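You operate a simulated robot arm through the tools that you are given. There is no shell and no other tool. Be economical: measure what you need, move in short steps, check, and stop when the job is done.

Carry out the task below with a simulated robot arm. There is one attempt and no reset: what you move stays moved.

TASK
Put the jar from the free side of the table in the bowl there. Then take the orange and put it in the grey speckled bowl.
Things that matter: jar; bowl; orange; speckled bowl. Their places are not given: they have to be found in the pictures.

It is judged by the outcome, as a careful person would: the job done as asked, and still so three seconds after it is handed in. It fails if anything else is knocked over, pushed out of place, dropped, spilled or broken.

THE ROBOT
A 7-joint arm with a two-finger parallel gripper, fixed in place. Base frame: the origin is at the foot of the arm, x ahead of it, y to its left, z up; the work surface is at about z = 0. Lengths are in mm, angles in degrees, forces in N, time in s.
With the tool pointing down near the work surface it reaches from about 240 to 620 mm from the base axis. Its first joint turns from -66.0 to 66.0 degrees. Payload 2.6 kg.
Tool frame: the origin (TCP) lies between the finger pads and is the grasp point; the fingertips stand 30 mm ahead of it; z points along the fingers, y is the line along which they close. The gripper opens to 94 mm. The fingers are 28 mm wide and 10 mm thick; the gripper's body (50 by 96 mm) begins 55 mm behind the TCP.
Orientation is told as [roll, pitch, yaw] about the base's x, y, z axes, in that order, counted from this pose: with the fingers straight down and closing along the base's y, the tool's x points along the base's -x, its y along +y and its z along -z.

THE INTERFACE
- The arm moves only by the tool nudge_tool. Its argument "plan" is a list of rows, each an object of numbers (a shift or turn left out is 0, a gripper value left out holds the last): "hand": the closure in counts, from 0 (fully open) to 255 (shut); "x", "y", "z": the shift along the tool's x, y, z in mm; "rx", "ry", "rz": the turn, a rotation vector about the tool's x, y, z in degrees. In form: [{"hand": .., "x": .., "y": .., "z": .., "rx": .., "ry": .., "rz": ..}, ...]. A call has 1 to 8 rows; each row shifts and turns the commanded pose from where the row before left it, along the tool's axes as they then stand. A row lasts 0.2 s, in which the tool goes at most 50 mm and 8.6 degrees; a call with a longer step from one row to the next is refused whole, and so is a gripper value outside its range. A pose out of reach is approached as far as the arm can. The call stops where the force on the tool passes 40 N (or 10 N more than at its start, if that is more) or the arm is blocked; 0.2 s more then pass. The fingers move at their own pace (about 72 mm/s each) and stop on an object; they squeeze with about 23 N. The grip force told is the motor's: it shows also when the fingers shut on nothing. Time passes only in rows, and 0.2 s behind the last, so rows that do not move let the fingers close. It gives the time, the measured TCP pose, the force on the tool (base axes), the opening and the grip force at its end, in the units of the frame above (readings bear some noise).
- Cameras (640 x 400 px; columns grow to the right, rows downward): "scene" is fixed at [19.1, 428.1, 546.7]; the picture's right is [-0.89, -0.46, 0.00], its down [-0.32, 0.63, -0.71] and it looks along [0.32, -0.63, -0.71] (base axes); focal length 239 px, centre (320, 200). "wrist" rides on the gripper at [-37, 0, -58] in the tool frame; the picture's right is [0.00, -1.00, 0.00], its down [0.97, 0.00, -0.24] and it looks along [0.24, 0.00, 0.97] (tool axes); focal length 218 px, centre (320, 200).
- grab_frame(camera): a new picture of that camera. No time passes.
- pixel_to_xyz(camera, pixels): there is no depth. For up to 12 entries [column, row, z] of the newest picture of that camera ("zoom" is the newest enlarged one), the place [x, y] in the base frame at which the ray of that pixel passes the height z, good to about 2 mm. No time passes.
- close_up(camera, box): a new picture of the part [left, top, right, bottom] of that camera's present view, enlarged. No time passes.
- job_done(): hands the job in; it is judged then, once.

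Work in short steps. Measure before you move; look again where a grasp or a placing could have gone wrong, and mend it. You have 80 turns and 54 pictures in all, the two below and enlarged ones among them. Open the gripper and draw the arm clear of the work before you hand the job in, unless the task says otherwise; then end with one line.

The tools are called after "Request:" as a command line: name --argument value ..., lists and objects as JSON in quotes. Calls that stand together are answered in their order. nudge_tool: Moves the arm, as the interface text tells. Its arguments: {"type":"object","properties":{"plan":{"type":"array","items":{"type":"object","properties":{"hand":{"type":"number"},"x":{"type":"number"},"y":{"type":"number"},"z":{"type":"number"},"rx":{"type":"number"},"ry":{"type":"number"},"rz":{"type":"number"}}}}},"required":["plan"]} The other tools are called the same way: grab_frame (camera) takes a picture; pixel_to_xyz (camera, pixels) gives the place at which the rays of pixels pass given heights; close_up (camera, box) takes an enlarged picture of a part of a camera's view; job_done () hands the job in.

At the start:

```text
clock: 0.0
ee_pos: [366.3, -3.5, 332.8]
orientation: [-0.1, 0.0, 0.0]
contact_force: [-0.1, -0.4, 0.4]
finger_gap: 94.1
finger_force: 0.0
```

scene: 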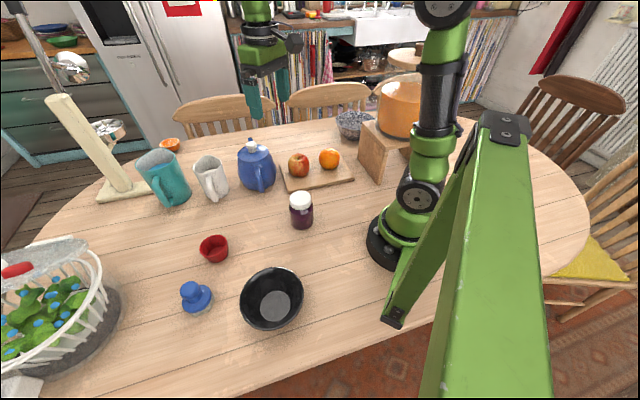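
wrist: 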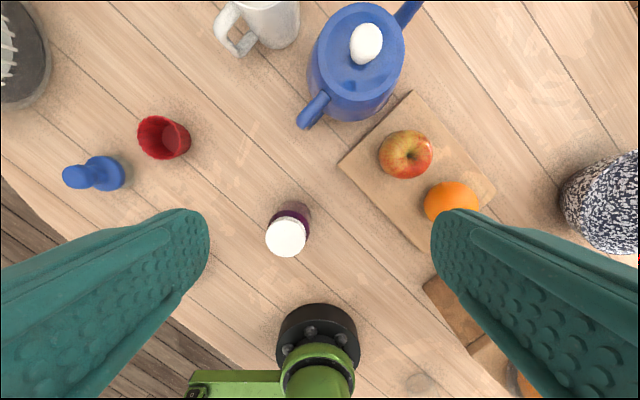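

The jar (white lid) is at scene (301,210), the black bowl at (272,298), the orange at (330,158) and the speckled bowl at (350,124). I'll enlarge and measure these.

Request:
close_up --camera "scene" --box '[220, 90, 420, 215]'

Request:
close_up --camera "scene" --box '[170, 180, 370, 340]'

Request:
pixel_to_xyz --camera "scene" --pixels '[[301, 196, 70], [302, 226, 0], [272, 298, 0], [273, 302, 0], [241, 298, 50], [303, 292, 50], [270, 268, 50], [330, 160, 40], [350, 124, 50], [337, 118, 60], [375, 118, 60], [352, 138, 0]]'

Request:
pixel_to_xyz --camera "wrist" --pixels '[[286, 237, 70], [450, 205, 40], [605, 205, 50], [405, 155, 40]]'

```text
3.20 times, centred on (320, 152) of scene
```

zoom: 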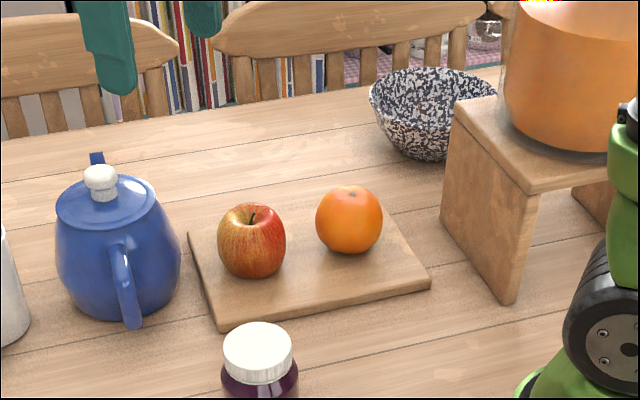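

```text
2.50 times, centred on (270, 260) of scene
```

zoom: 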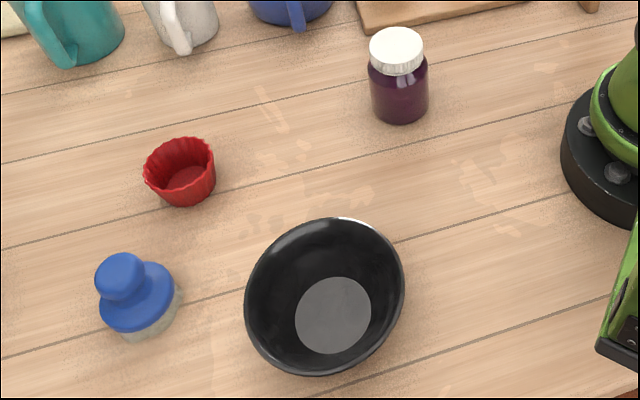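

```text
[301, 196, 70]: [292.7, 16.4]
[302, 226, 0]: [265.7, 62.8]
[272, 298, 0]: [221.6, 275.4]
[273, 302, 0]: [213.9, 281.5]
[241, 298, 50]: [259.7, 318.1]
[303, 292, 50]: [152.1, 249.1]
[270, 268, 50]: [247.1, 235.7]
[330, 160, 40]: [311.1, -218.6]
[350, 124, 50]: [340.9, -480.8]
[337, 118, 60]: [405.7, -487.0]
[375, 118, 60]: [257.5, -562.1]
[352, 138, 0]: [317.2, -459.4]
```

```text
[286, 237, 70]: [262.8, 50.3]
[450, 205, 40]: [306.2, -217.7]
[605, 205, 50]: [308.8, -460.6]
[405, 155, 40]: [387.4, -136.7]
```

The jar is about 66 mm wide and 100 mm tall, near (275,45), and nothing stands between it and the gripper. I move the open gripper above it, staying high, and look.

Request:
nudge_tool --plan '[{"hand": 0, "x": 30, "y": 16, "z": 25}, {"x": 30, "y": 16, "z": 25}, {"x": 30, "y": 16, "z": 25}, {"z": 0}]'

Request:
grab_frame --camera "wrist"

Request:
grab_frame --camera "scene"

```text
clock: 1.0
ee_pos: [275.1, 43.6, 256.9]
orientation: [-0.1, 0.0, 0.0]
contact_force: [0.5, -0.2, 0.3]
finger_gap: 94.1
finger_force: 0.0
```

```text
49 pictures are left
```

wrist: 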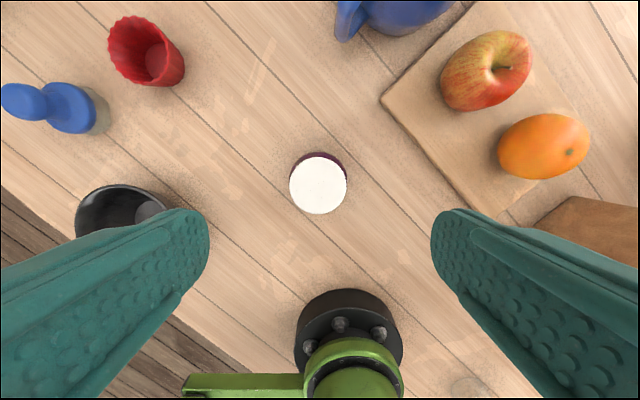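

```text
48 pictures are left
```

scene: 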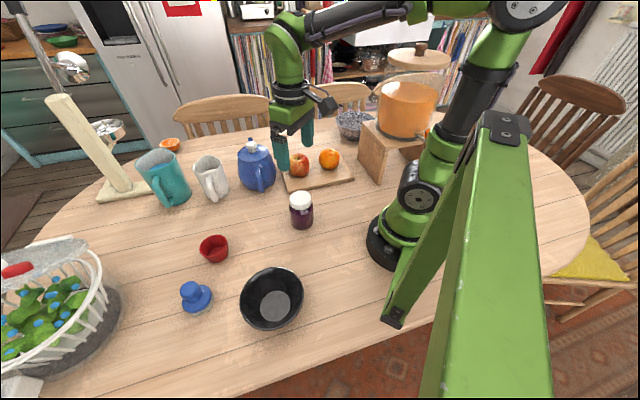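

The lid is centred at wrist (318,185). I'll measure it at candidate heights and measure the black bowl too.

Request:
pixel_to_xyz --camera "wrist" --pixels '[[318, 185, 80], [318, 185, 90], [318, 185, 100], [289, 185, 90], [347, 185, 90], [318, 154, 60], [540, 146, 45]]'

Request:
pixel_to_xyz --camera "scene" --pixels '[[300.5, 197, 80], [300.5, 197, 90], [300.5, 197, 100], [302, 229, 0]]'

```text
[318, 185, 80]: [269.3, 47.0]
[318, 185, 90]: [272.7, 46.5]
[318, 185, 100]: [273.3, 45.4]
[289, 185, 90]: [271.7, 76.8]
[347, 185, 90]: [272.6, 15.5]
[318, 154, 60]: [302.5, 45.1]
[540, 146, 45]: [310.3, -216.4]
```

```text
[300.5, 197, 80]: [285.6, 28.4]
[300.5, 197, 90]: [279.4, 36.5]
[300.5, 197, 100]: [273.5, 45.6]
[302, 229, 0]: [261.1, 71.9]
```

Both cameras agree: lid top at z≈100, centre (273.5,45.5). I lower to z≈78 and close on it.

Request:
nudge_tool --plan '[{"x": 1.6, "y": 2, "z": 40}, {"z": 45}, {"z": 45}, {"z": 30}, {"z": 19}, {"z": 0}]'

Request:
nudge_tool --plan '[{"hand": 255}, {"hand": 255}, {"hand": 255}, {"hand": 255}]'

Request:
nudge_tool --plan '[{"z": -20}, {"z": -35}, {"z": -35}, {"z": -35}, {"z": -15}, {"z": 0}]'

Request:
grab_frame --camera "wrist"

Request:
grab_frame --camera "scene"

```text
clock: 2.4
ee_pos: [274.0, 45.3, 77.7]
orientation: [0.0, 0.0, 0.1]
contact_force: [-0.4, -0.7, 0.1]
finger_gap: 93.9
finger_force: 0.0
```

```text
clock: 3.4
ee_pos: [274.5, 46.8, 77.3]
orientation: [0.1, -0.1, -0.1]
contact_force: [0.1, -0.9, 0.2]
finger_gap: 67.3
finger_force: 23.0
```

```text
clock: 4.8
ee_pos: [273.9, 45.6, 218.0]
orientation: [0.1, 0.0, -0.1]
contact_force: [-1.1, 0.4, -4.1]
finger_gap: 67.1
finger_force: 23.2
```

```text
47 pictures are left
```

wrist: 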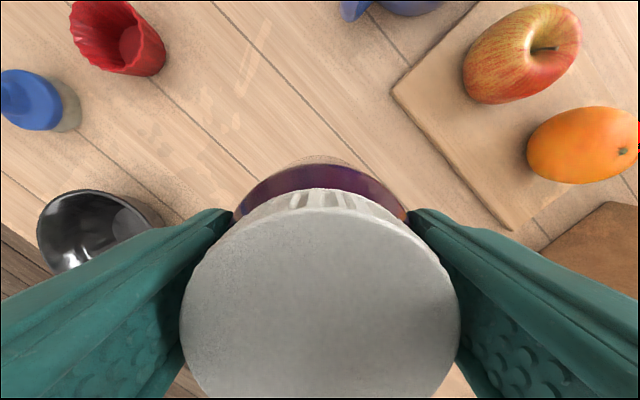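

```text
46 pictures are left
```

scene: 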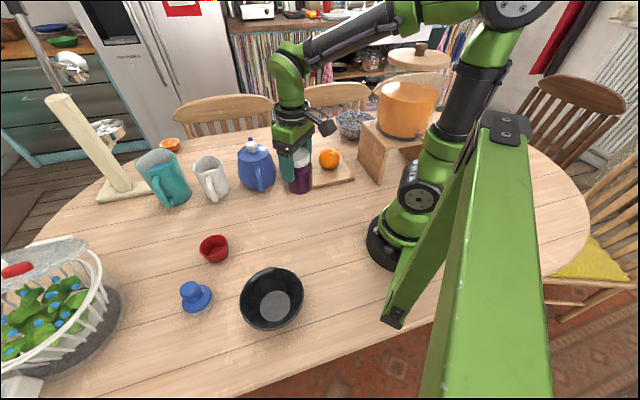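

The jar is held. Next I locate the bowl precisely: floor centre at scene (275.2,306), rim centre near (272,299).

Request:
pixel_to_xyz --camera "scene" --pixels '[[275.2, 306, 5], [275.2, 306, 10], [271.8, 298.8, 40], [271.8, 298.8, 50], [271.8, 298.8, 60], [239.6, 300, 50], [304, 292, 50], [274, 330.5, 50], [274, 267, 50], [275.2, 321.5, 5], [275.2, 291, 5]]'

Request:
close_up --camera "scene" --box '[222, 255, 322, 340]'

```text
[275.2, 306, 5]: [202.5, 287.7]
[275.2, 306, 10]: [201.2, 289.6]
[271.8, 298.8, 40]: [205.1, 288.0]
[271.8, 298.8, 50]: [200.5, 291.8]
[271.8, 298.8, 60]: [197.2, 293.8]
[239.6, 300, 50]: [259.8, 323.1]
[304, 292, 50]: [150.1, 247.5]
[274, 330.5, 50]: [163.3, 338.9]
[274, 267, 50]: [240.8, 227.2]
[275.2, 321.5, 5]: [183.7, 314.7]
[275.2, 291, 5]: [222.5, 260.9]
```

```text
4.71 times, centred on (272, 298) of scene
```

zoom: 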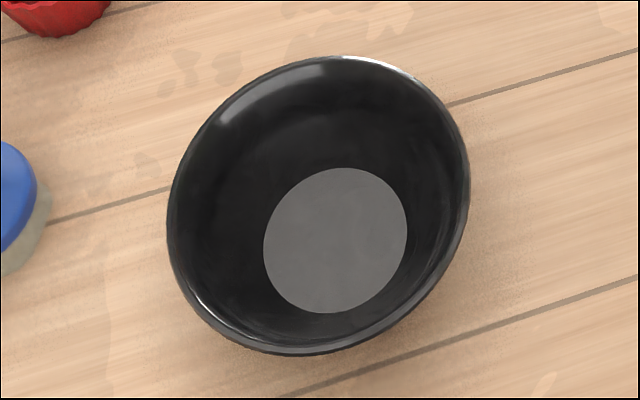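

The bowl's centre is at about (203,288), with its rim at z≈45 and a floor about 66 mm across. I carry the jar halfway there, with its bottom at z≈140, then check clearance to the green mast.

Request:
nudge_tool --plan '[{"x": 8, "y": 25}, {"x": 12, "y": 35}, {"x": 12, "y": 36}, {"x": 10, "y": 34}, {"x": 0}]'

Request:
grab_frame --camera "scene"

```text
clock: 6.0
ee_pos: [231.7, 176.9, 217.6]
orientation: [0.0, 0.1, -0.1]
contact_force: [-0.1, -1.1, -5.7]
finger_gap: 67.2
finger_force: 23.1
```

```text
44 pictures are left
```

scene: 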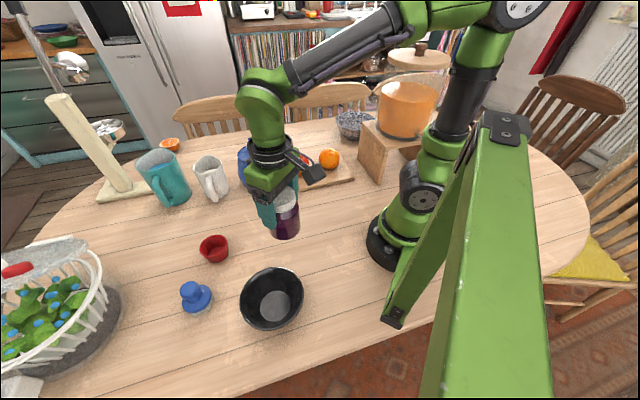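

Clear so far. I continue to above the bowl.

Request:
nudge_tool --plan '[{"x": 8, "y": 30}, {"x": 8, "y": 32}, {"x": 7, "y": 29}, {"x": 5.7, "y": 20}, {"x": 0}]'

Request:
grab_frame --camera "scene"

Request:
grab_frame --camera "wrist"

```text
clock: 7.2
ee_pos: [202.4, 287.9, 220.0]
orientation: [0.0, 0.0, 0.0]
contact_force: [0.2, 0.1, -3.4]
finger_gap: 67.3
finger_force: 22.9
```

```text
43 pictures are left
```

scene: 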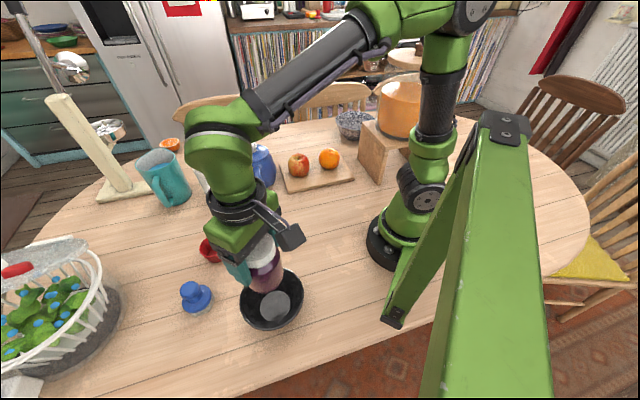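

```text
42 pictures are left
```

wrist: 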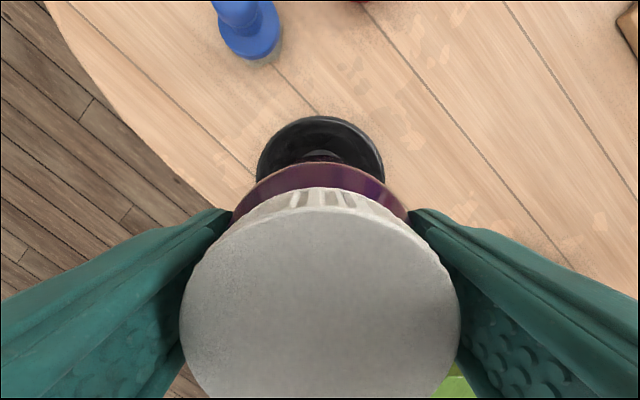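

The bowl spans wrist columns 257–385, so it's centred in y. I check x using its far edge.

Request:
pixel_to_xyz --camera "wrist" --pixels '[[320, 116, 45], [257, 172, 45], [385, 172, 45], [320, 116, 55]]'

```text
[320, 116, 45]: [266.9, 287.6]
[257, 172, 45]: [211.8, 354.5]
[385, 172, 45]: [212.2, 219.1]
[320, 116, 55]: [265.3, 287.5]
```

Centre is about (201,287). I lower until the jar is just above the bowl floor, then ease down watching the force.

Request:
nudge_tool --plan '[{"x": 1.4, "y": -1, "z": 35}, {"z": 40}, {"z": 30}, {"z": 18}, {"z": 0}]'

Request:
nudge_tool --plan '[{"z": 3}, {"z": 2}, {"z": 2}, {"z": 0}]'

Request:
close_up --camera "scene" --box '[192, 200, 352, 350]'

```text
clock: 8.4
ee_pos: [201.0, 286.0, 96.3]
orientation: [0.0, 0.0, 0.0]
contact_force: [-0.1, -0.2, -4.5]
finger_gap: 67.3
finger_force: 22.4
```

```text
clock: 9.4
ee_pos: [203.1, 285.8, 88.1]
orientation: [0.0, 0.1, 0.0]
contact_force: [-0.4, -0.2, -3.6]
finger_gap: 67.1
finger_force: 23.4
```

```text
2.67 times, centred on (272, 275) of scene
```

zoom: 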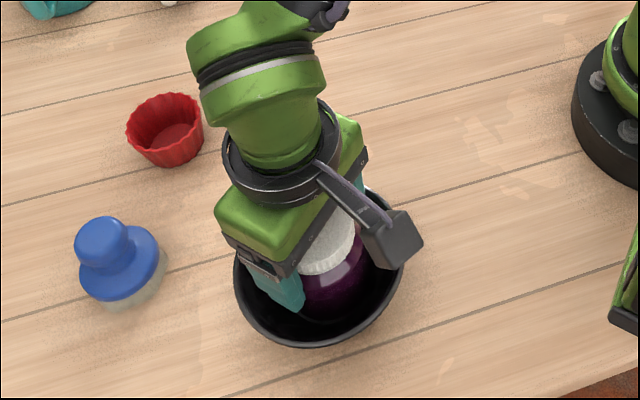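

No contact yet (TCP z=88, jar bottom about z=10). I continue in 1.5 mm steps.

Request:
nudge_tool --plan '[{"z": 1.5}, {"z": 1.5}, {"z": 0}]'

Request:
nudge_tool --plan '[{"z": 1.5}, {"z": 0}]'

```text
clock: 10.2
ee_pos: [200.9, 286.7, 85.2]
orientation: [-0.1, 0.0, 0.0]
contact_force: [0.5, -0.2, -2.8]
finger_gap: 67.2
finger_force: 23.3
```

```text
clock: 10.8
ee_pos: [201.8, 287.5, 85.0]
orientation: [-0.1, 0.0, 0.0]
contact_force: [1.1, -1.1, -2.5]
finger_gap: 67.0
finger_force: 23.5
```

Request:
nudge_tool --plan '[{"z": 1.5}, {"z": 0}]'

Request:
nudge_tool --plan '[{"z": 1}, {"z": 0}]'

```text
clock: 11.4
ee_pos: [202.7, 286.9, 83.9]
orientation: [0.1, -0.1, 0.1]
contact_force: [-2.5, -6.0, 22.7]
finger_gap: 67.6
finger_force: 22.5
```

```text
clock: 12.0
ee_pos: [202.5, 285.8, 81.0]
orientation: [0.1, -0.1, 0.0]
contact_force: [1.5, -1.9, 22.8]
finger_gap: 67.2
finger_force: 22.8
```

The jar is seated (upward force 22 N). I open gradually, then look before rising.

Request:
nudge_tool --plan '[{"z": -1}, {"hand": 60}, {"hand": 30}, {"hand": 30}]'

Request:
grab_frame --camera "wrist"

```text
clock: 13.0
ee_pos: [202.4, 285.4, 81.9]
orientation: [0.0, 0.0, 0.0]
contact_force: [1.3, -1.0, -0.6]
finger_gap: 82.9
finger_force: 0.1
```

```text
40 pictures are left
```

wrist: 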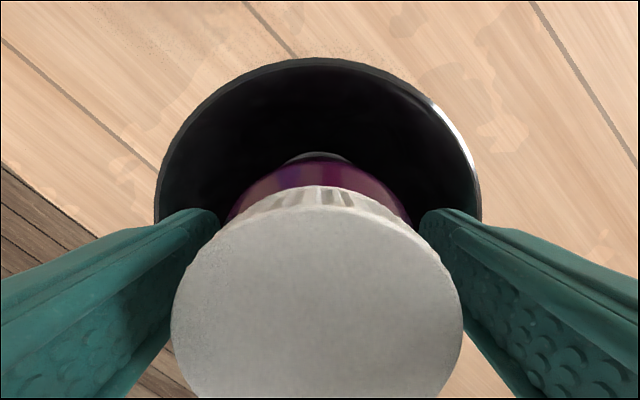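

The jar stands upright in the bowl. I rise straight up to clear it and check.

Request:
nudge_tool --plan '[{"z": -15}, {"z": -35, "hand": 0}, {"z": -45}, {"z": -45}, {"z": -40}, {"z": -20}, {"z": 0}]'

Request:
grab_frame --camera "scene"

Request:
grab_frame --camera "wrist"

```text
clock: 14.6
ee_pos: [201.3, 286.8, 282.7]
orientation: [0.0, 0.0, 0.0]
contact_force: [-0.5, -0.4, -0.4]
finger_gap: 93.9
finger_force: 0.1
```

```text
39 pictures are left
```

scene: 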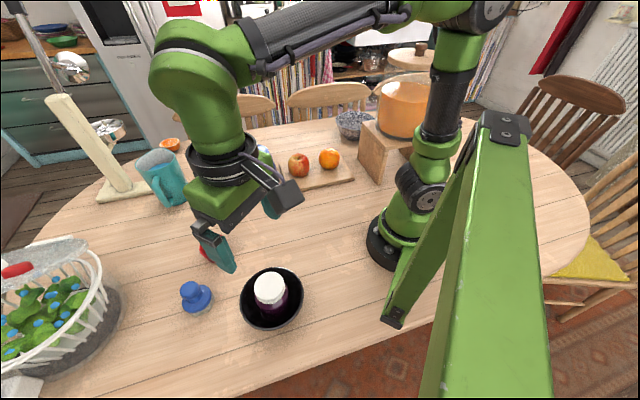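

```text
38 pictures are left
```

wrist: 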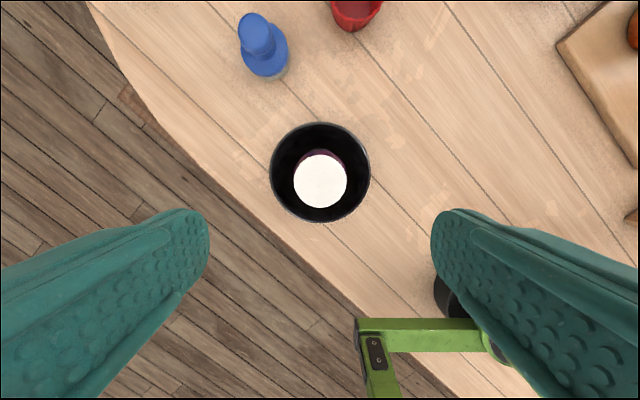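

The jar is upright in the bowl. Now I travel high toward the orange, stopping short at about (330,-90), and measure the pot and stand.

Request:
nudge_tool --plan '[{"x": -18, "y": -42, "z": -3}, {"x": -22, "y": -43, "z": -3}, {"x": -22, "y": -43, "z": -3}, {"x": -22, "y": -43, "z": -3}, {"x": -20, "y": -43, "z": -3}, {"x": -20, "y": -43}, {"x": -5, "y": -45}, {"y": -45}]'

Request:
nudge_tool --plan '[{"y": -30}, {"y": 0}]'

Request:
grab_frame --camera "wrist"

Request:
grab_frame --camera "scene"

```text
clock: 16.4
ee_pos: [331.6, -62.0, 295.4]
orientation: [0.0, 0.0, 0.2]
contact_force: [-0.1, -0.3, 0.5]
finger_gap: 93.9
finger_force: 0.1
```

```text
clock: 17.0
ee_pos: [330.2, -91.4, 297.4]
orientation: [0.0, 0.0, 0.0]
contact_force: [0.1, 0.1, -0.4]
finger_gap: 94.2
finger_force: 0.1
```

```text
37 pictures are left
```

wrist: 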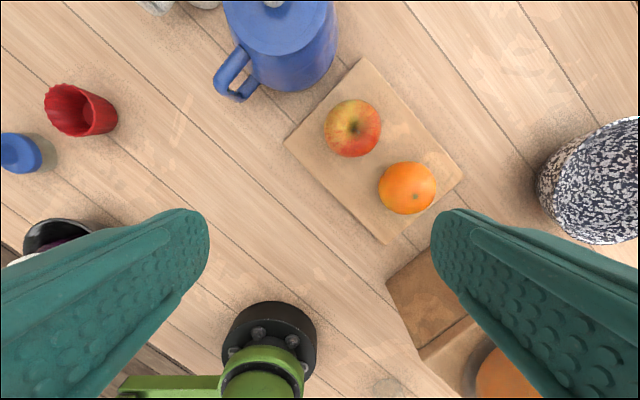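

```text
36 pictures are left
```

scene: 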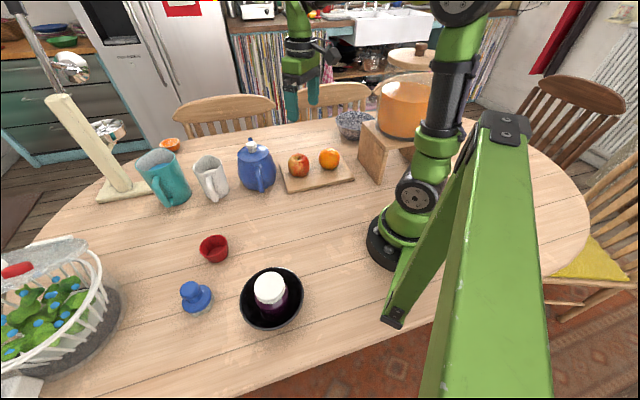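

Now I measure the stand corners, pot, speckled bowl rim, and orange.

Request:
pixel_to_xyz --camera "scene" --pixels '[[358.4, 158.9, 0], [376.9, 184.5, 0], [362.5, 121.7, 80], [362.5, 121.7, 120], [385.6, 148, 80], [385.6, 148, 100], [385.6, 148, 120], [335.5, 117, 60], [375, 118, 60], [329.5, 159, 45]]'

Request:
pixel_to_xyz --camera "wrist" --pixels '[[407, 188, 45], [407, 188, 55], [379, 188, 45], [436, 188, 45], [386, 278, 100], [418, 350, 100], [537, 190, 60], [600, 240, 60], [475, 380, 120], [610, 120, 60]]'

Request:
close_up --camera "scene" --box '[310, 30, 470, 200]'

```text
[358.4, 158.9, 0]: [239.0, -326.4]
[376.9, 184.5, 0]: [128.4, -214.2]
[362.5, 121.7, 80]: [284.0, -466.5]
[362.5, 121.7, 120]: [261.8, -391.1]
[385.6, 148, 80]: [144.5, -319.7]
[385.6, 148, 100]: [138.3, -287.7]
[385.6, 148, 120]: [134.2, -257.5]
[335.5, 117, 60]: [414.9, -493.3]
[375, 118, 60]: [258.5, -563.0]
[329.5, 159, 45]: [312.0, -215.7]
```

```text
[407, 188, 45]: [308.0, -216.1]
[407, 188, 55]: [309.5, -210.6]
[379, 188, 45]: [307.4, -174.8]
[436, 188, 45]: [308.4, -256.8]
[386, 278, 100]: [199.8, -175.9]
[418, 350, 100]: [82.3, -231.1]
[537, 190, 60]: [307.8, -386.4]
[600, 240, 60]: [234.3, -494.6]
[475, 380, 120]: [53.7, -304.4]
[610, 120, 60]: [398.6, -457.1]
```

```text
2.35 times, centred on (390, 115) of scene
```

zoom: 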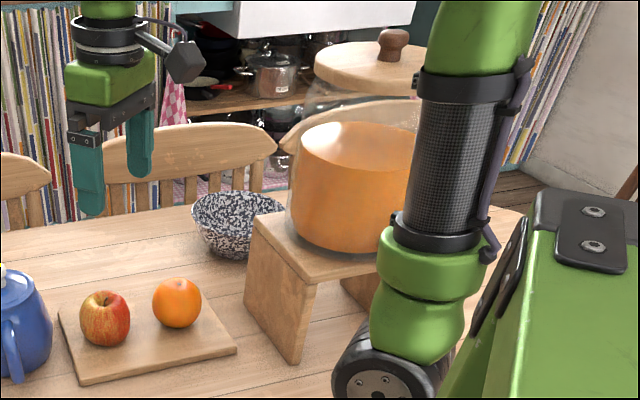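

The orange's centre is at about (309,-216,46) and it's about 77 mm wide; the apple is at (385,-137), clear of the fingers. I move above the orange and check the alignment.

Request:
nudge_tool --plan '[{"x": 7, "y": -40, "z": 15}, {"x": 7, "y": -42, "z": 30}, {"x": 7, "y": -42, "z": 35}, {"z": 35}, {"z": 0}]'

Request:
grab_frame --camera "wrist"

Request:
grab_frame --camera "scene"

```text
refused: row 2 steps farther than a row can; nothing moved
```

```text
34 pictures are left
```

wrist: 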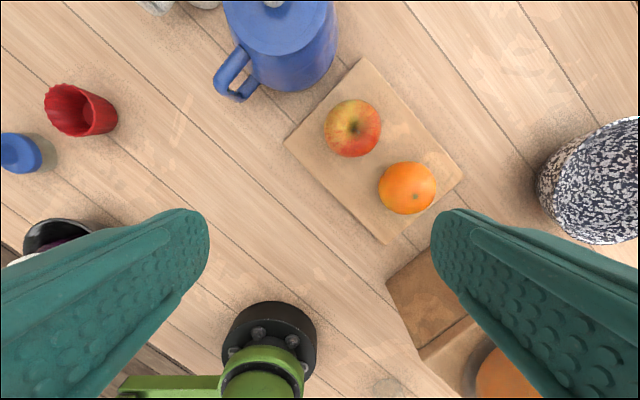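

```text
33 pictures are left
```

scene: 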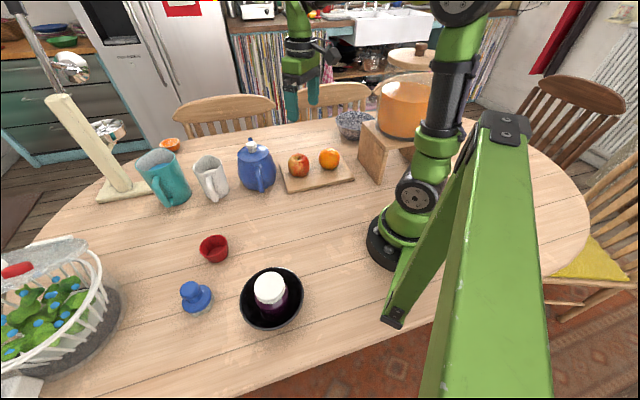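

One row was too long, so the call was refused. I resend it with shorter rows.

Request:
nudge_tool --plan '[{"x": 7, "y": -40, "z": 10}, {"x": 7, "y": -42, "z": 15}, {"x": 7, "y": -42, "z": 15}, {"z": 40}, {"z": 35}, {"z": 0}]'

Request:
grab_frame --camera "wrist"

Request:
grab_frame --camera "scene"

```text
clock: 18.4
ee_pos: [309.0, -214.6, 183.1]
orientation: [0.1, 0.0, 0.0]
contact_force: [-0.7, -0.7, 0.2]
finger_gap: 94.0
finger_force: 0.1
```

```text
32 pictures are left
```

wrist: 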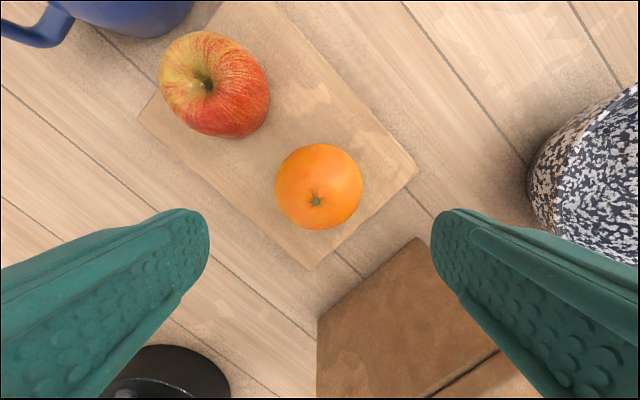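

```text
31 pictures are left
```

scene: 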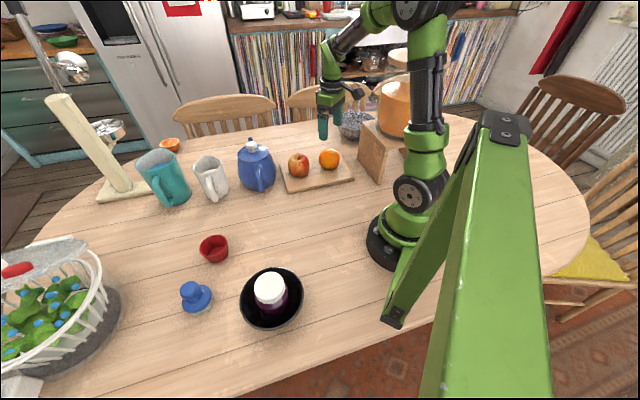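

The orange is at wrist (318.5,186), about 77 mm wide. I check the exact centre and the stand's nearest corner at (415,240) before lowering.

Request:
pixel_to_xyz --camera "wrist" --pixels '[[318.5, 186, 45], [318.5, 186, 50], [415, 240, 110], [415, 240, 150], [415, 240, 130], [318, 318, 150], [318, 318, 130], [530, 185, 70], [206, 83, 80]]'

```text
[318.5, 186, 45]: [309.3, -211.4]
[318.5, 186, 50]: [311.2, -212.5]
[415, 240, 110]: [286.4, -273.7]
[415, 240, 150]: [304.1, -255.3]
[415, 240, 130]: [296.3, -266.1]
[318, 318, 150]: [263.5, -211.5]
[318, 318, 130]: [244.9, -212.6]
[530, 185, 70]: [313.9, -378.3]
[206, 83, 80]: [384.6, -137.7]
```

That corner belongs to the panel's foot, at (237,-325), so it's clear. The gripper is already aligned over the orange; I lower to z≈50 and close.

Request:
nudge_tool --plan '[{"z": 35}, {"z": 40}, {"z": 30}, {"z": 18}, {"z": 10}, {"z": 0}]'

Request:
nudge_tool --plan '[{"hand": 255}, {"hand": 255}, {"hand": 255}, {"hand": 255}]'

Request:
grab_frame --camera "wrist"

```text
clock: 19.8
ee_pos: [311.1, -214.8, 49.8]
orientation: [-0.1, 0.1, 0.0]
contact_force: [0.4, 1.3, 0.8]
finger_gap: 94.0
finger_force: 0.1
```

```text
clock: 20.8
ee_pos: [308.9, -215.4, 49.8]
orientation: [0.1, 0.0, 0.0]
contact_force: [0.2, 0.0, -0.2]
finger_gap: 76.0
finger_force: 23.3
```

```text
30 pictures are left
```

wrist: 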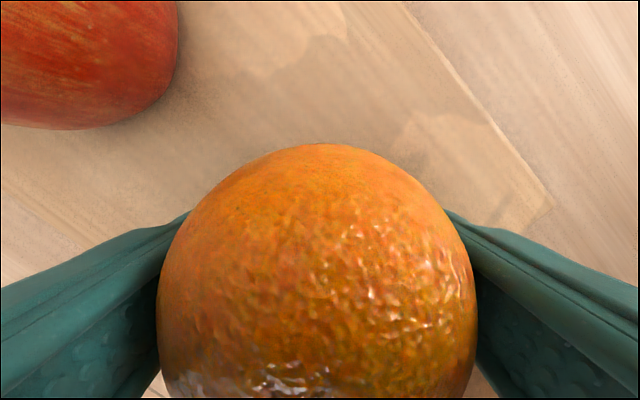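

The orange is held (gap 76). I lift it straight up and look.

Request:
nudge_tool --plan '[{"z": -15}, {"z": -35}, {"z": -40}, {"z": -40}, {"z": -20}, {"z": 0}]'

Request:
nudge_tool --plan '[{"x": -25, "y": -25}, {"x": -30, "y": -30}, {"x": -25, "y": -30}, {"y": -20}, {"z": -20}, {"z": 0}]'

Request:
grab_frame --camera "wrist"

Request:
grab_frame --camera "scene"

```text
clock: 22.2
ee_pos: [310.0, -216.9, 200.7]
orientation: [0.0, -0.1, 0.0]
contact_force: [0.6, -0.1, -1.8]
finger_gap: 76.2
finger_force: 22.9
```

```text
clock: 23.6
ee_pos: [388.2, -321.5, 220.6]
orientation: [0.0, 0.0, 0.1]
contact_force: [-0.5, -0.6, -2.0]
finger_gap: 75.8
finger_force: 23.3
```

```text
29 pictures are left
```

wrist: 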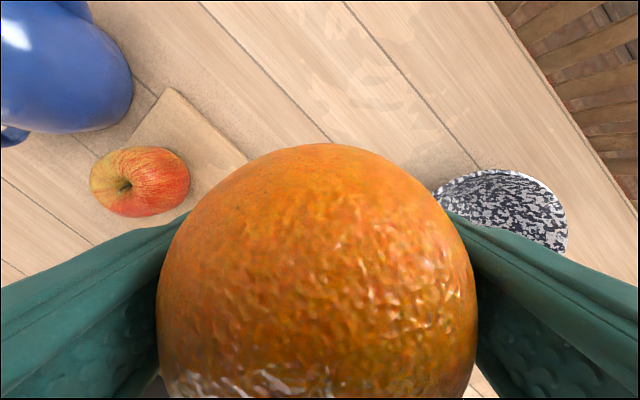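

```text
28 pictures are left
```

scene: 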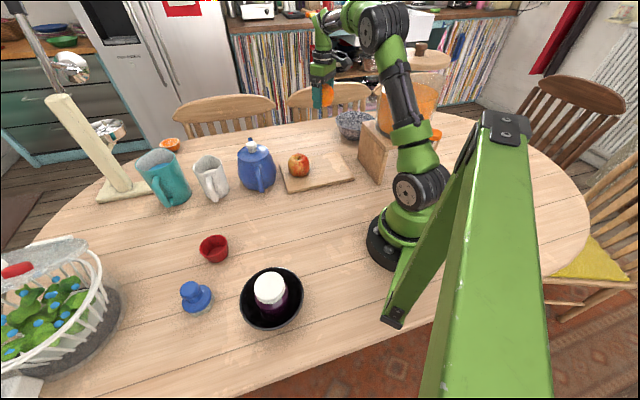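

The orange is secure. Before moving over the speckled bowl I enlarge both views, since the pot and its lid (scene (420,60)) stand near the arm's path.

Request:
close_up --camera "scene" --box '[300, 20, 460, 150]'

Request:
close_up --camera "wrist" --box '[400, 130, 600, 280]'

Request:
pixel_to_xyz --camera "wrist" --pixels '[[515, 169, 60], [515, 169, 70], [515, 169, 80], [567, 225, 60], [567, 225, 70], [567, 225, 80], [436, 190, 60], [436, 190, 40]]'

```text
3.08 times, centred on (380, 85) of scene
```

zoom: 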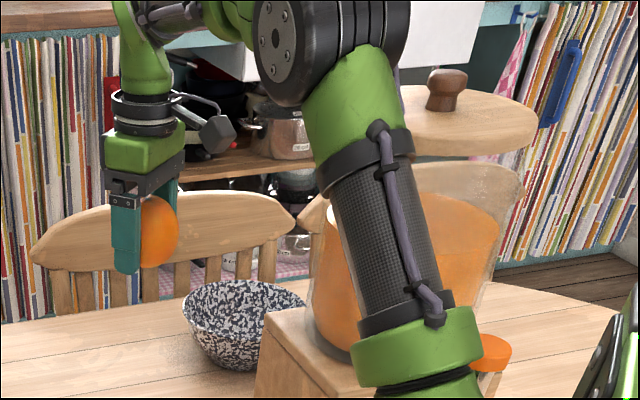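

```text
2.67 times, centred on (500, 205) of wrist
```

zoom: 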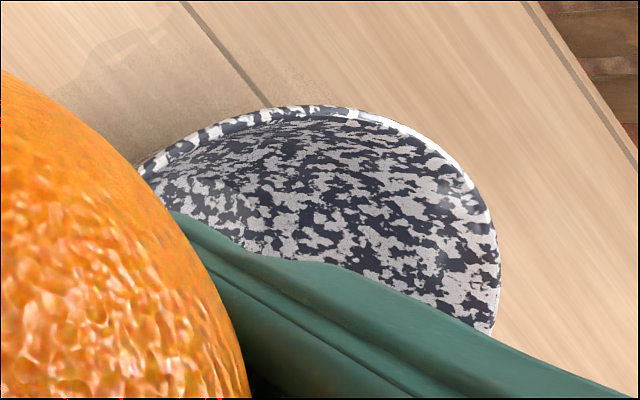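

```text
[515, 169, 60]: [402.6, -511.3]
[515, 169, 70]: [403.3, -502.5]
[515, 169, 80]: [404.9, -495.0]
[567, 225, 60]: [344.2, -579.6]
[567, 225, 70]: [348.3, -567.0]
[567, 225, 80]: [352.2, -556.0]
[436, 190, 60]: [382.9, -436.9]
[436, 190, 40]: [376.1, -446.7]
```

The speckled bowl's centre comes out at about (322,-484), with rim radius 82 at z≈70. I approach from the +x side, away from the pot, and look again halfway.

Request:
nudge_tool --plan '[{"y": -30}, {"x": 4, "y": -35}, {"x": 8, "y": -30}, {"x": 0}]'

Request:
grab_frame --camera "scene"

```text
clock: 24.6
ee_pos: [376.1, -414.3, 219.2]
orientation: [0.0, -0.1, 0.1]
contact_force: [0.2, 0.2, -2.4]
finger_gap: 76.2
finger_force: 22.8
```

```text
25 pictures are left
```

scene: 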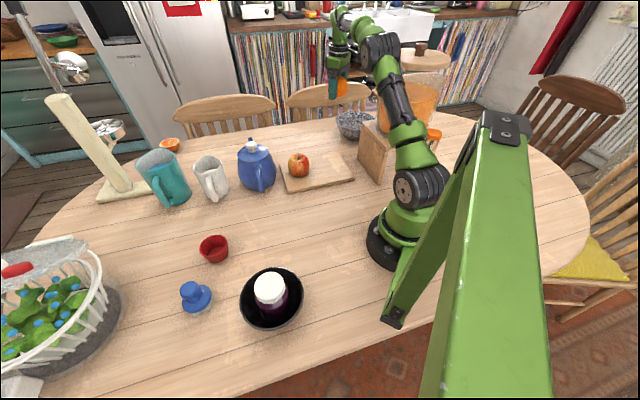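

Lowering straight down over this bowl would bring the elbow and forearm to about z 325, right beside the pot (lid at z≈357, about 100 mm from that arm plane). I'll instead turn the hand 44° and tilt it about 40°, so the wrist stays on the +x/+y side. First the turn.

Request:
nudge_tool --plan '[{"rz": -7.3}, {"rz": -7.3}, {"rz": -7.4}, {"rz": -7.4}, {"rz": -7.3}, {"rz": -7.3}, {"rz": 0}]'

Request:
grab_frame --camera "scene"

```text
clock: 26.2
ee_pos: [377.2, -415.2, 219.6]
orientation: [0.0, 0.0, 44.2]
contact_force: [0.4, 0.3, -1.0]
finger_gap: 76.1
finger_force: 23.1
```

```text
24 pictures are left
```

scene: 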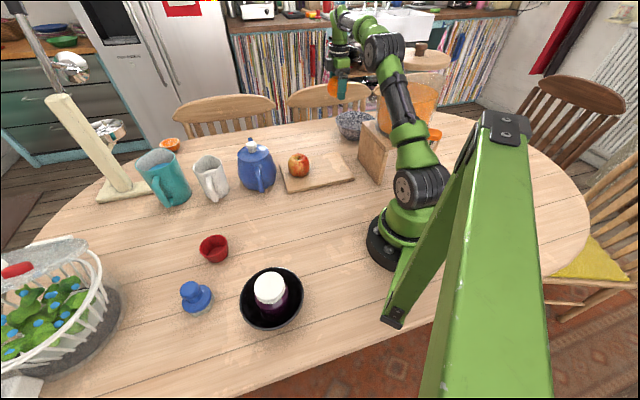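

The turn worked. Now I tilt about the tool's y axis.

Request:
nudge_tool --plan '[{"ry": 8}, {"ry": 8}, {"ry": 8}, {"ry": 0}]'

Request:
nudge_tool --plan '[{"ry": 8}, {"ry": 8}, {"ry": 0}]'

Request:
grab_frame --camera "scene"

Request:
grab_frame --camera "wrist"

```text
clock: 27.2
ee_pos: [376.3, -414.7, 219.3]
orientation: [0.0, 24.0, 44.0]
contact_force: [-0.4, 0.4, -2.3]
finger_gap: 75.8
finger_force: 22.9
```

```text
clock: 28.0
ee_pos: [377.6, -414.5, 220.0]
orientation: [0.0, 40.2, 44.0]
contact_force: [0.3, 0.3, -1.6]
finger_gap: 75.8
finger_force: 22.7
```

```text
23 pictures are left
```

scene: 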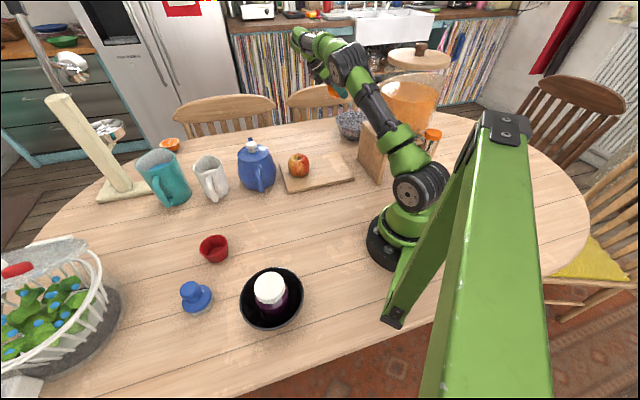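

```text
22 pictures are left
```

wrist: 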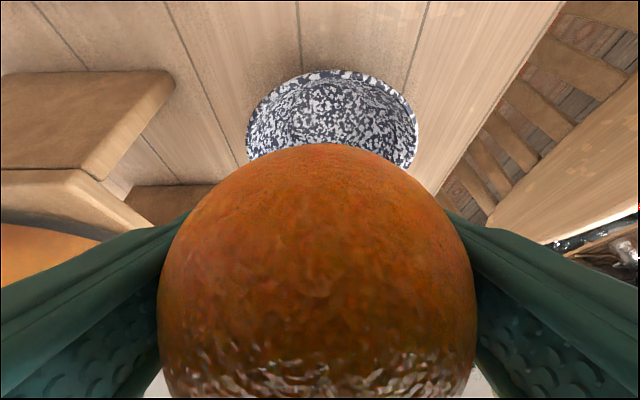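

The tilt works and the arm is well away from the pot. The bowl's rim is visible in the wrist view (left (247,145), right (418,150), far (340,71)); I measure it.

Request:
pixel_to_xyz --camera "wrist" --pixels '[[247, 140, 70], [418, 145, 70], [340, 71, 70], [247, 140, 60], [418, 145, 60], [340, 71, 60]]'

```text
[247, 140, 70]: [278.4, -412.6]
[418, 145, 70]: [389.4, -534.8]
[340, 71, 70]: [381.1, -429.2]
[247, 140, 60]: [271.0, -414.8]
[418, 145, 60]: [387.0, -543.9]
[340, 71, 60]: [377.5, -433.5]
```

The bowl centre is about (323,-483), matching the earlier estimate. I move level to above (327,-479) and check arm clearance.

Request:
nudge_tool --plan '[{"x": 20.7, "y": -3.8, "z": 17.4}, {"x": 20.7, "y": -3.8, "z": 17.4}, {"x": 20.7, "y": -3.7, "z": 17.3}, {"x": 0}]'

Request:
close_up --camera "scene" --box '[280, 10, 480, 150]'

Request:
grab_frame --camera "wrist"

```text
clock: 29.0
ee_pos: [327.0, -479.2, 218.8]
orientation: [0.0, 40.0, 44.0]
contact_force: [0.0, -0.7, -2.0]
finger_gap: 76.0
finger_force: 23.3
```

```text
2.86 times, centred on (380, 80) of scene
```

zoom: 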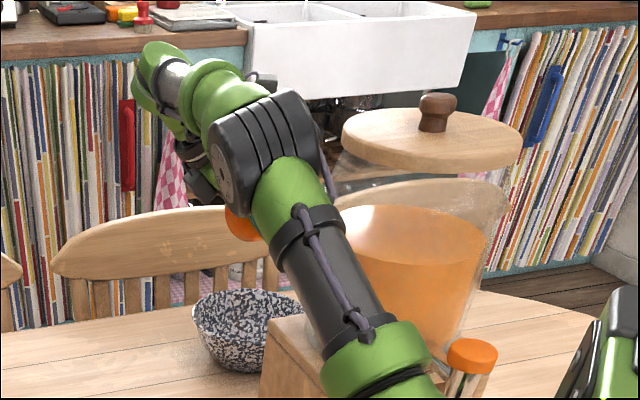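

```text
20 pictures are left
```

wrist: 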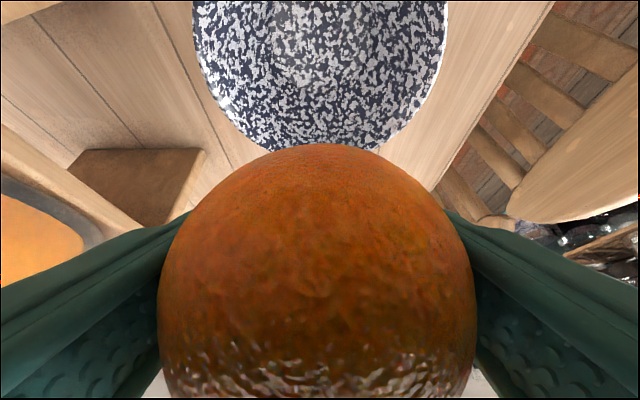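

The pot and bottle are clear of the arm, and the bowl is centred in the wrist view. I descend partway vertically and look again.

Request:
nudge_tool --plan '[{"x": -19.3, "z": 23}, {"x": -19.3, "z": 23}, {"x": -12.8, "z": 15.3}, {"x": 0}]'

Request:
close_up --camera "scene" --box '[280, 10, 480, 150]'

Request:
grab_frame --camera "wrist"

```text
clock: 30.0
ee_pos: [327.4, -479.0, 139.7]
orientation: [0.0, 40.0, 44.0]
contact_force: [-0.8, -1.0, -2.9]
finger_gap: 75.9
finger_force: 22.7
```

```text
2.86 times, centred on (380, 80) of scene
```

zoom: 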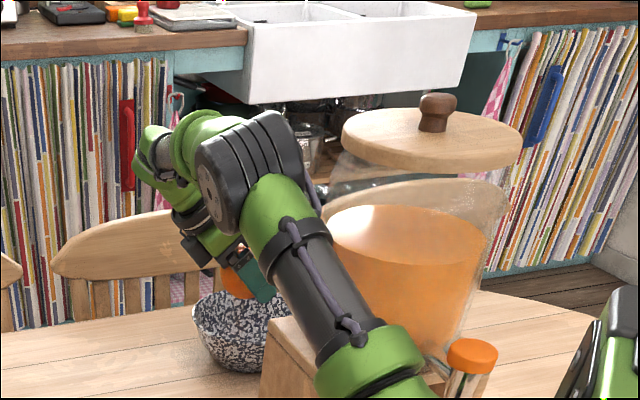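

```text
18 pictures are left
```

wrist: 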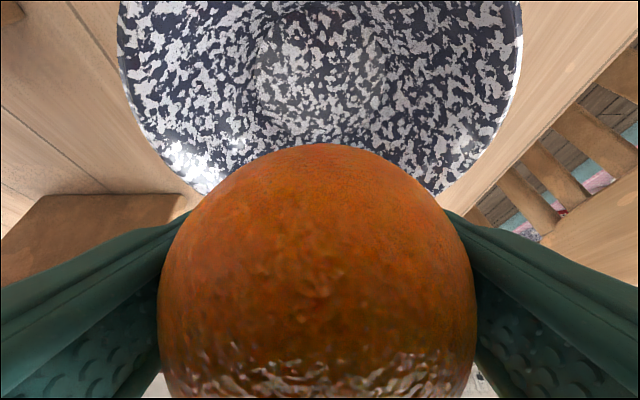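

All clear and centred. I lower into the bowl to z≈66, then ease down.

Request:
nudge_tool --plan '[{"x": -16.1, "z": 19.1}, {"x": -16.1, "z": 19.1}, {"x": -9.6, "z": 11.5}, {"x": -5.8, "z": 6.9}, {"x": 0}]'

Request:
close_up --camera "scene" --box '[280, 10, 480, 150]'

Request:
grab_frame --camera "wrist"

```text
clock: 31.2
ee_pos: [328.5, -479.1, 65.4]
orientation: [0.0, 40.0, 44.1]
contact_force: [0.0, 1.0, -1.9]
finger_gap: 75.8
finger_force: 22.6
```

```text
2.86 times, centred on (380, 80) of scene
```

zoom: 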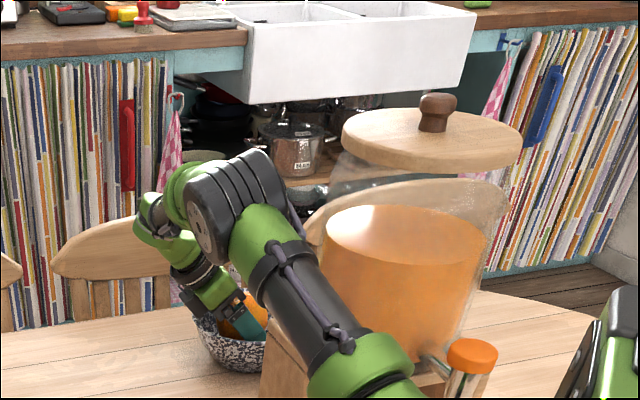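

```text
16 pictures are left
```

wrist: 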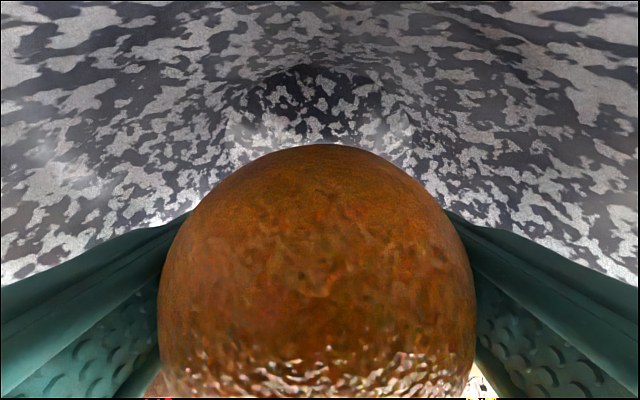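

The orange is inside the rim. I ease down 2–3 mm at a time, watching the force.

Request:
nudge_tool --plan '[{"x": -1.9, "z": 2.3}, {"x": -1.3, "z": 1.5}, {"x": 0}]'

Request:
nudge_tool --plan '[{"x": -1.9, "z": 2.3}, {"x": 0}]'

Request:
nudge_tool --plan '[{"x": -1.3, "z": 1.5}, {"x": 0}]'

```text
clock: 32.0
ee_pos: [328.0, -478.7, 61.5]
orientation: [0.0, 40.1, 44.0]
contact_force: [0.8, 0.0, -2.4]
finger_gap: 76.0
finger_force: 23.2
```

```text
clock: 32.6
ee_pos: [328.2, -479.0, 58.4]
orientation: [0.0, 40.0, 44.0]
contact_force: [-0.1, 0.1, -1.8]
finger_gap: 75.7
finger_force: 23.1
```

```text
clock: 33.2
ee_pos: [327.7, -479.7, 55.7]
orientation: [0.0, 40.0, 44.0]
contact_force: [0.0, -0.4, -2.1]
finger_gap: 76.0
finger_force: 22.7
```

Request:
nudge_tool --plan '[{"x": -1.3, "z": 1.5}, {"x": 0}]'

Request:
nudge_tool --plan '[{"x": -1.3, "z": 1.5}, {"x": 0}]'

```text
clock: 33.8
ee_pos: [327.5, -479.4, 53.5]
orientation: [0.1, 40.0, 44.0]
contact_force: [0.8, 0.1, -1.9]
finger_gap: 75.7
finger_force: 23.3
```

```text
clock: 34.4
ee_pos: [329.8, -479.8, 51.9]
orientation: [-0.2, 40.0, 43.9]
contact_force: [3.0, 3.8, 8.8]
finger_gap: 75.8
finger_force: 22.8
```

Contact with the bowl (8.8 N up). I open only slightly, to about 82 mm, so the fingers don't touch the walls.

Request:
nudge_tool --plan '[{"hand": 45}, {"hand": 33}, {"hand": 33}]'

Request:
nudge_tool --plan '[{"z": -6}, {"z": -12}, {"z": -20}, {"z": -25}, {"z": -25}, {"z": 0}]'

Request:
grab_frame --camera "wrist"

Request:
close_up --camera "scene" --box '[280, 10, 480, 150]'

```text
clock: 35.2
ee_pos: [328.6, -479.5, 53.8]
orientation: [-0.2, 39.9, 43.9]
contact_force: [2.2, 7.5, 17.9]
finger_gap: 80.1
finger_force: 0.1
```

```text
clock: 36.6
ee_pos: [368.6, -439.9, 120.2]
orientation: [0.0, 40.0, 44.1]
contact_force: [-0.3, -0.5, -0.1]
finger_gap: 81.8
finger_force: 0.1
```

```text
15 pictures are left
```

wrist: 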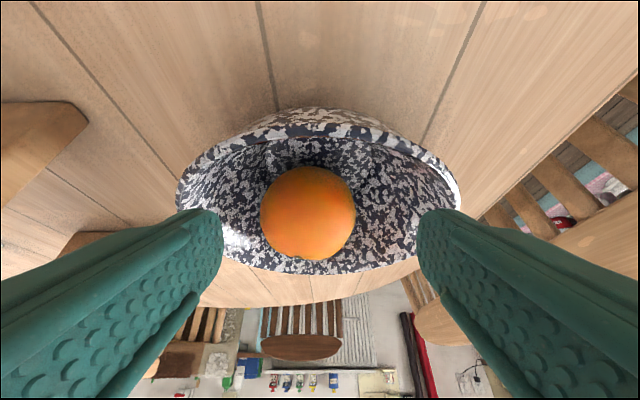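

```text
2.86 times, centred on (380, 80) of scene
```

zoom: 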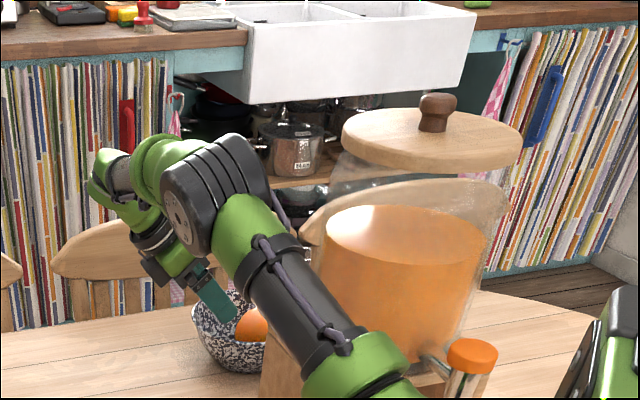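

The orange rests in the speckled bowl. I rise straight up, then draw back toward +y, away from the pot, bowl and board.

Request:
nudge_tool --plan '[{"x": 21.4, "z": -25.5}, {"x": 21.4, "z": -25.5}, {"x": 21.4, "z": -25.5}, {"x": -12.6, "y": 28.6, "z": -17.2}, {"x": -12.6, "y": 28.6, "z": -17.2}, {"x": -12.6, "y": 28.6, "z": -17.2}, {"x": -12.6, "y": 28.6, "z": -17.2}, {"x": 0}]'

Request:
nudge_tool --plan '[{"ry": -8, "hand": 0}, {"ry": -8}, {"ry": -8}, {"ry": -8}, {"ry": -8}, {"y": 0}]'

Request:
grab_frame --camera "scene"

```text
clock: 38.4
ee_pos: [349.3, -299.7, 239.8]
orientation: [0.0, 40.1, 44.1]
contact_force: [-0.3, 0.2, -0.7]
finger_gap: 81.7
finger_force: 0.1
```

```text
clock: 39.8
ee_pos: [348.1, -299.4, 240.1]
orientation: [0.0, 0.0, 44.0]
contact_force: [0.3, -0.7, 0.7]
finger_gap: 93.7
finger_force: 0.0
```

```text
13 pictures are left
```

scene: 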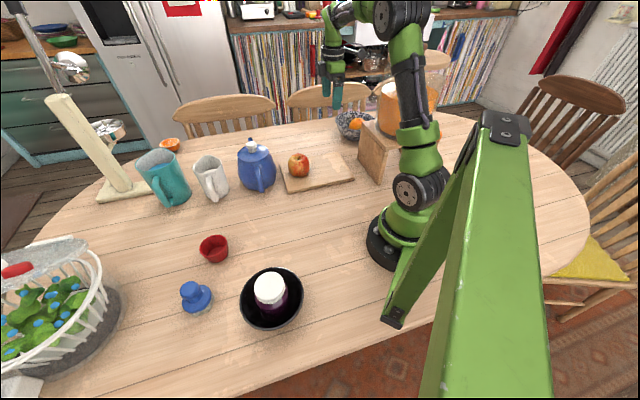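

The jar is in the black bowl, the orange is in the speckled bowl, and nothing else has moved. I draw the arm back to a clear pose and take a last look.

Request:
nudge_tool --plan '[{"x": -25, "y": 25.9, "z": -12}, {"x": -25, "y": 25.9, "z": -12}, {"x": -25, "y": 25.9, "z": -12}, {"x": -25, "y": 25.9, "z": -12}, {"x": -25, "y": 25.9, "z": -12}, {"x": 0}]'

Request:
close_up --camera "scene" --box '[220, 90, 420, 215]'

```text
clock: 41.2
ee_pos: [347.9, -118.6, 297.6]
orientation: [0.0, -0.1, 44.0]
contact_force: [-0.6, -0.4, 0.5]
finger_gap: 94.1
finger_force: 0.1
```

```text
3.20 times, centred on (320, 152) of scene
```

zoom: 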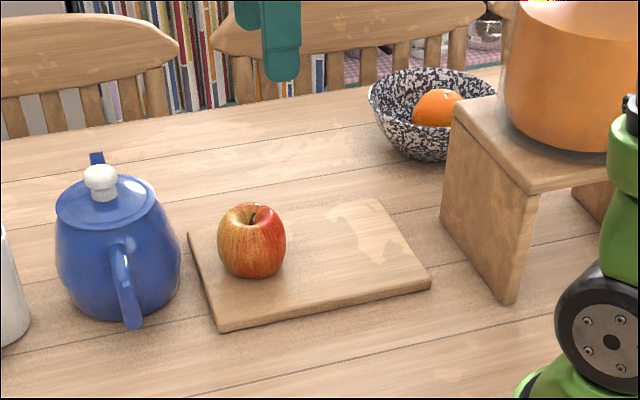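

Everything is in place, the gripper is open and the arm is clear, so I hand the job in.

Request:
job_done

```text
The job is handed in.
```

The jar is standing in the black bowl and the orange is in the grey speckled bowl; nothing else looked moved in the last pictures.
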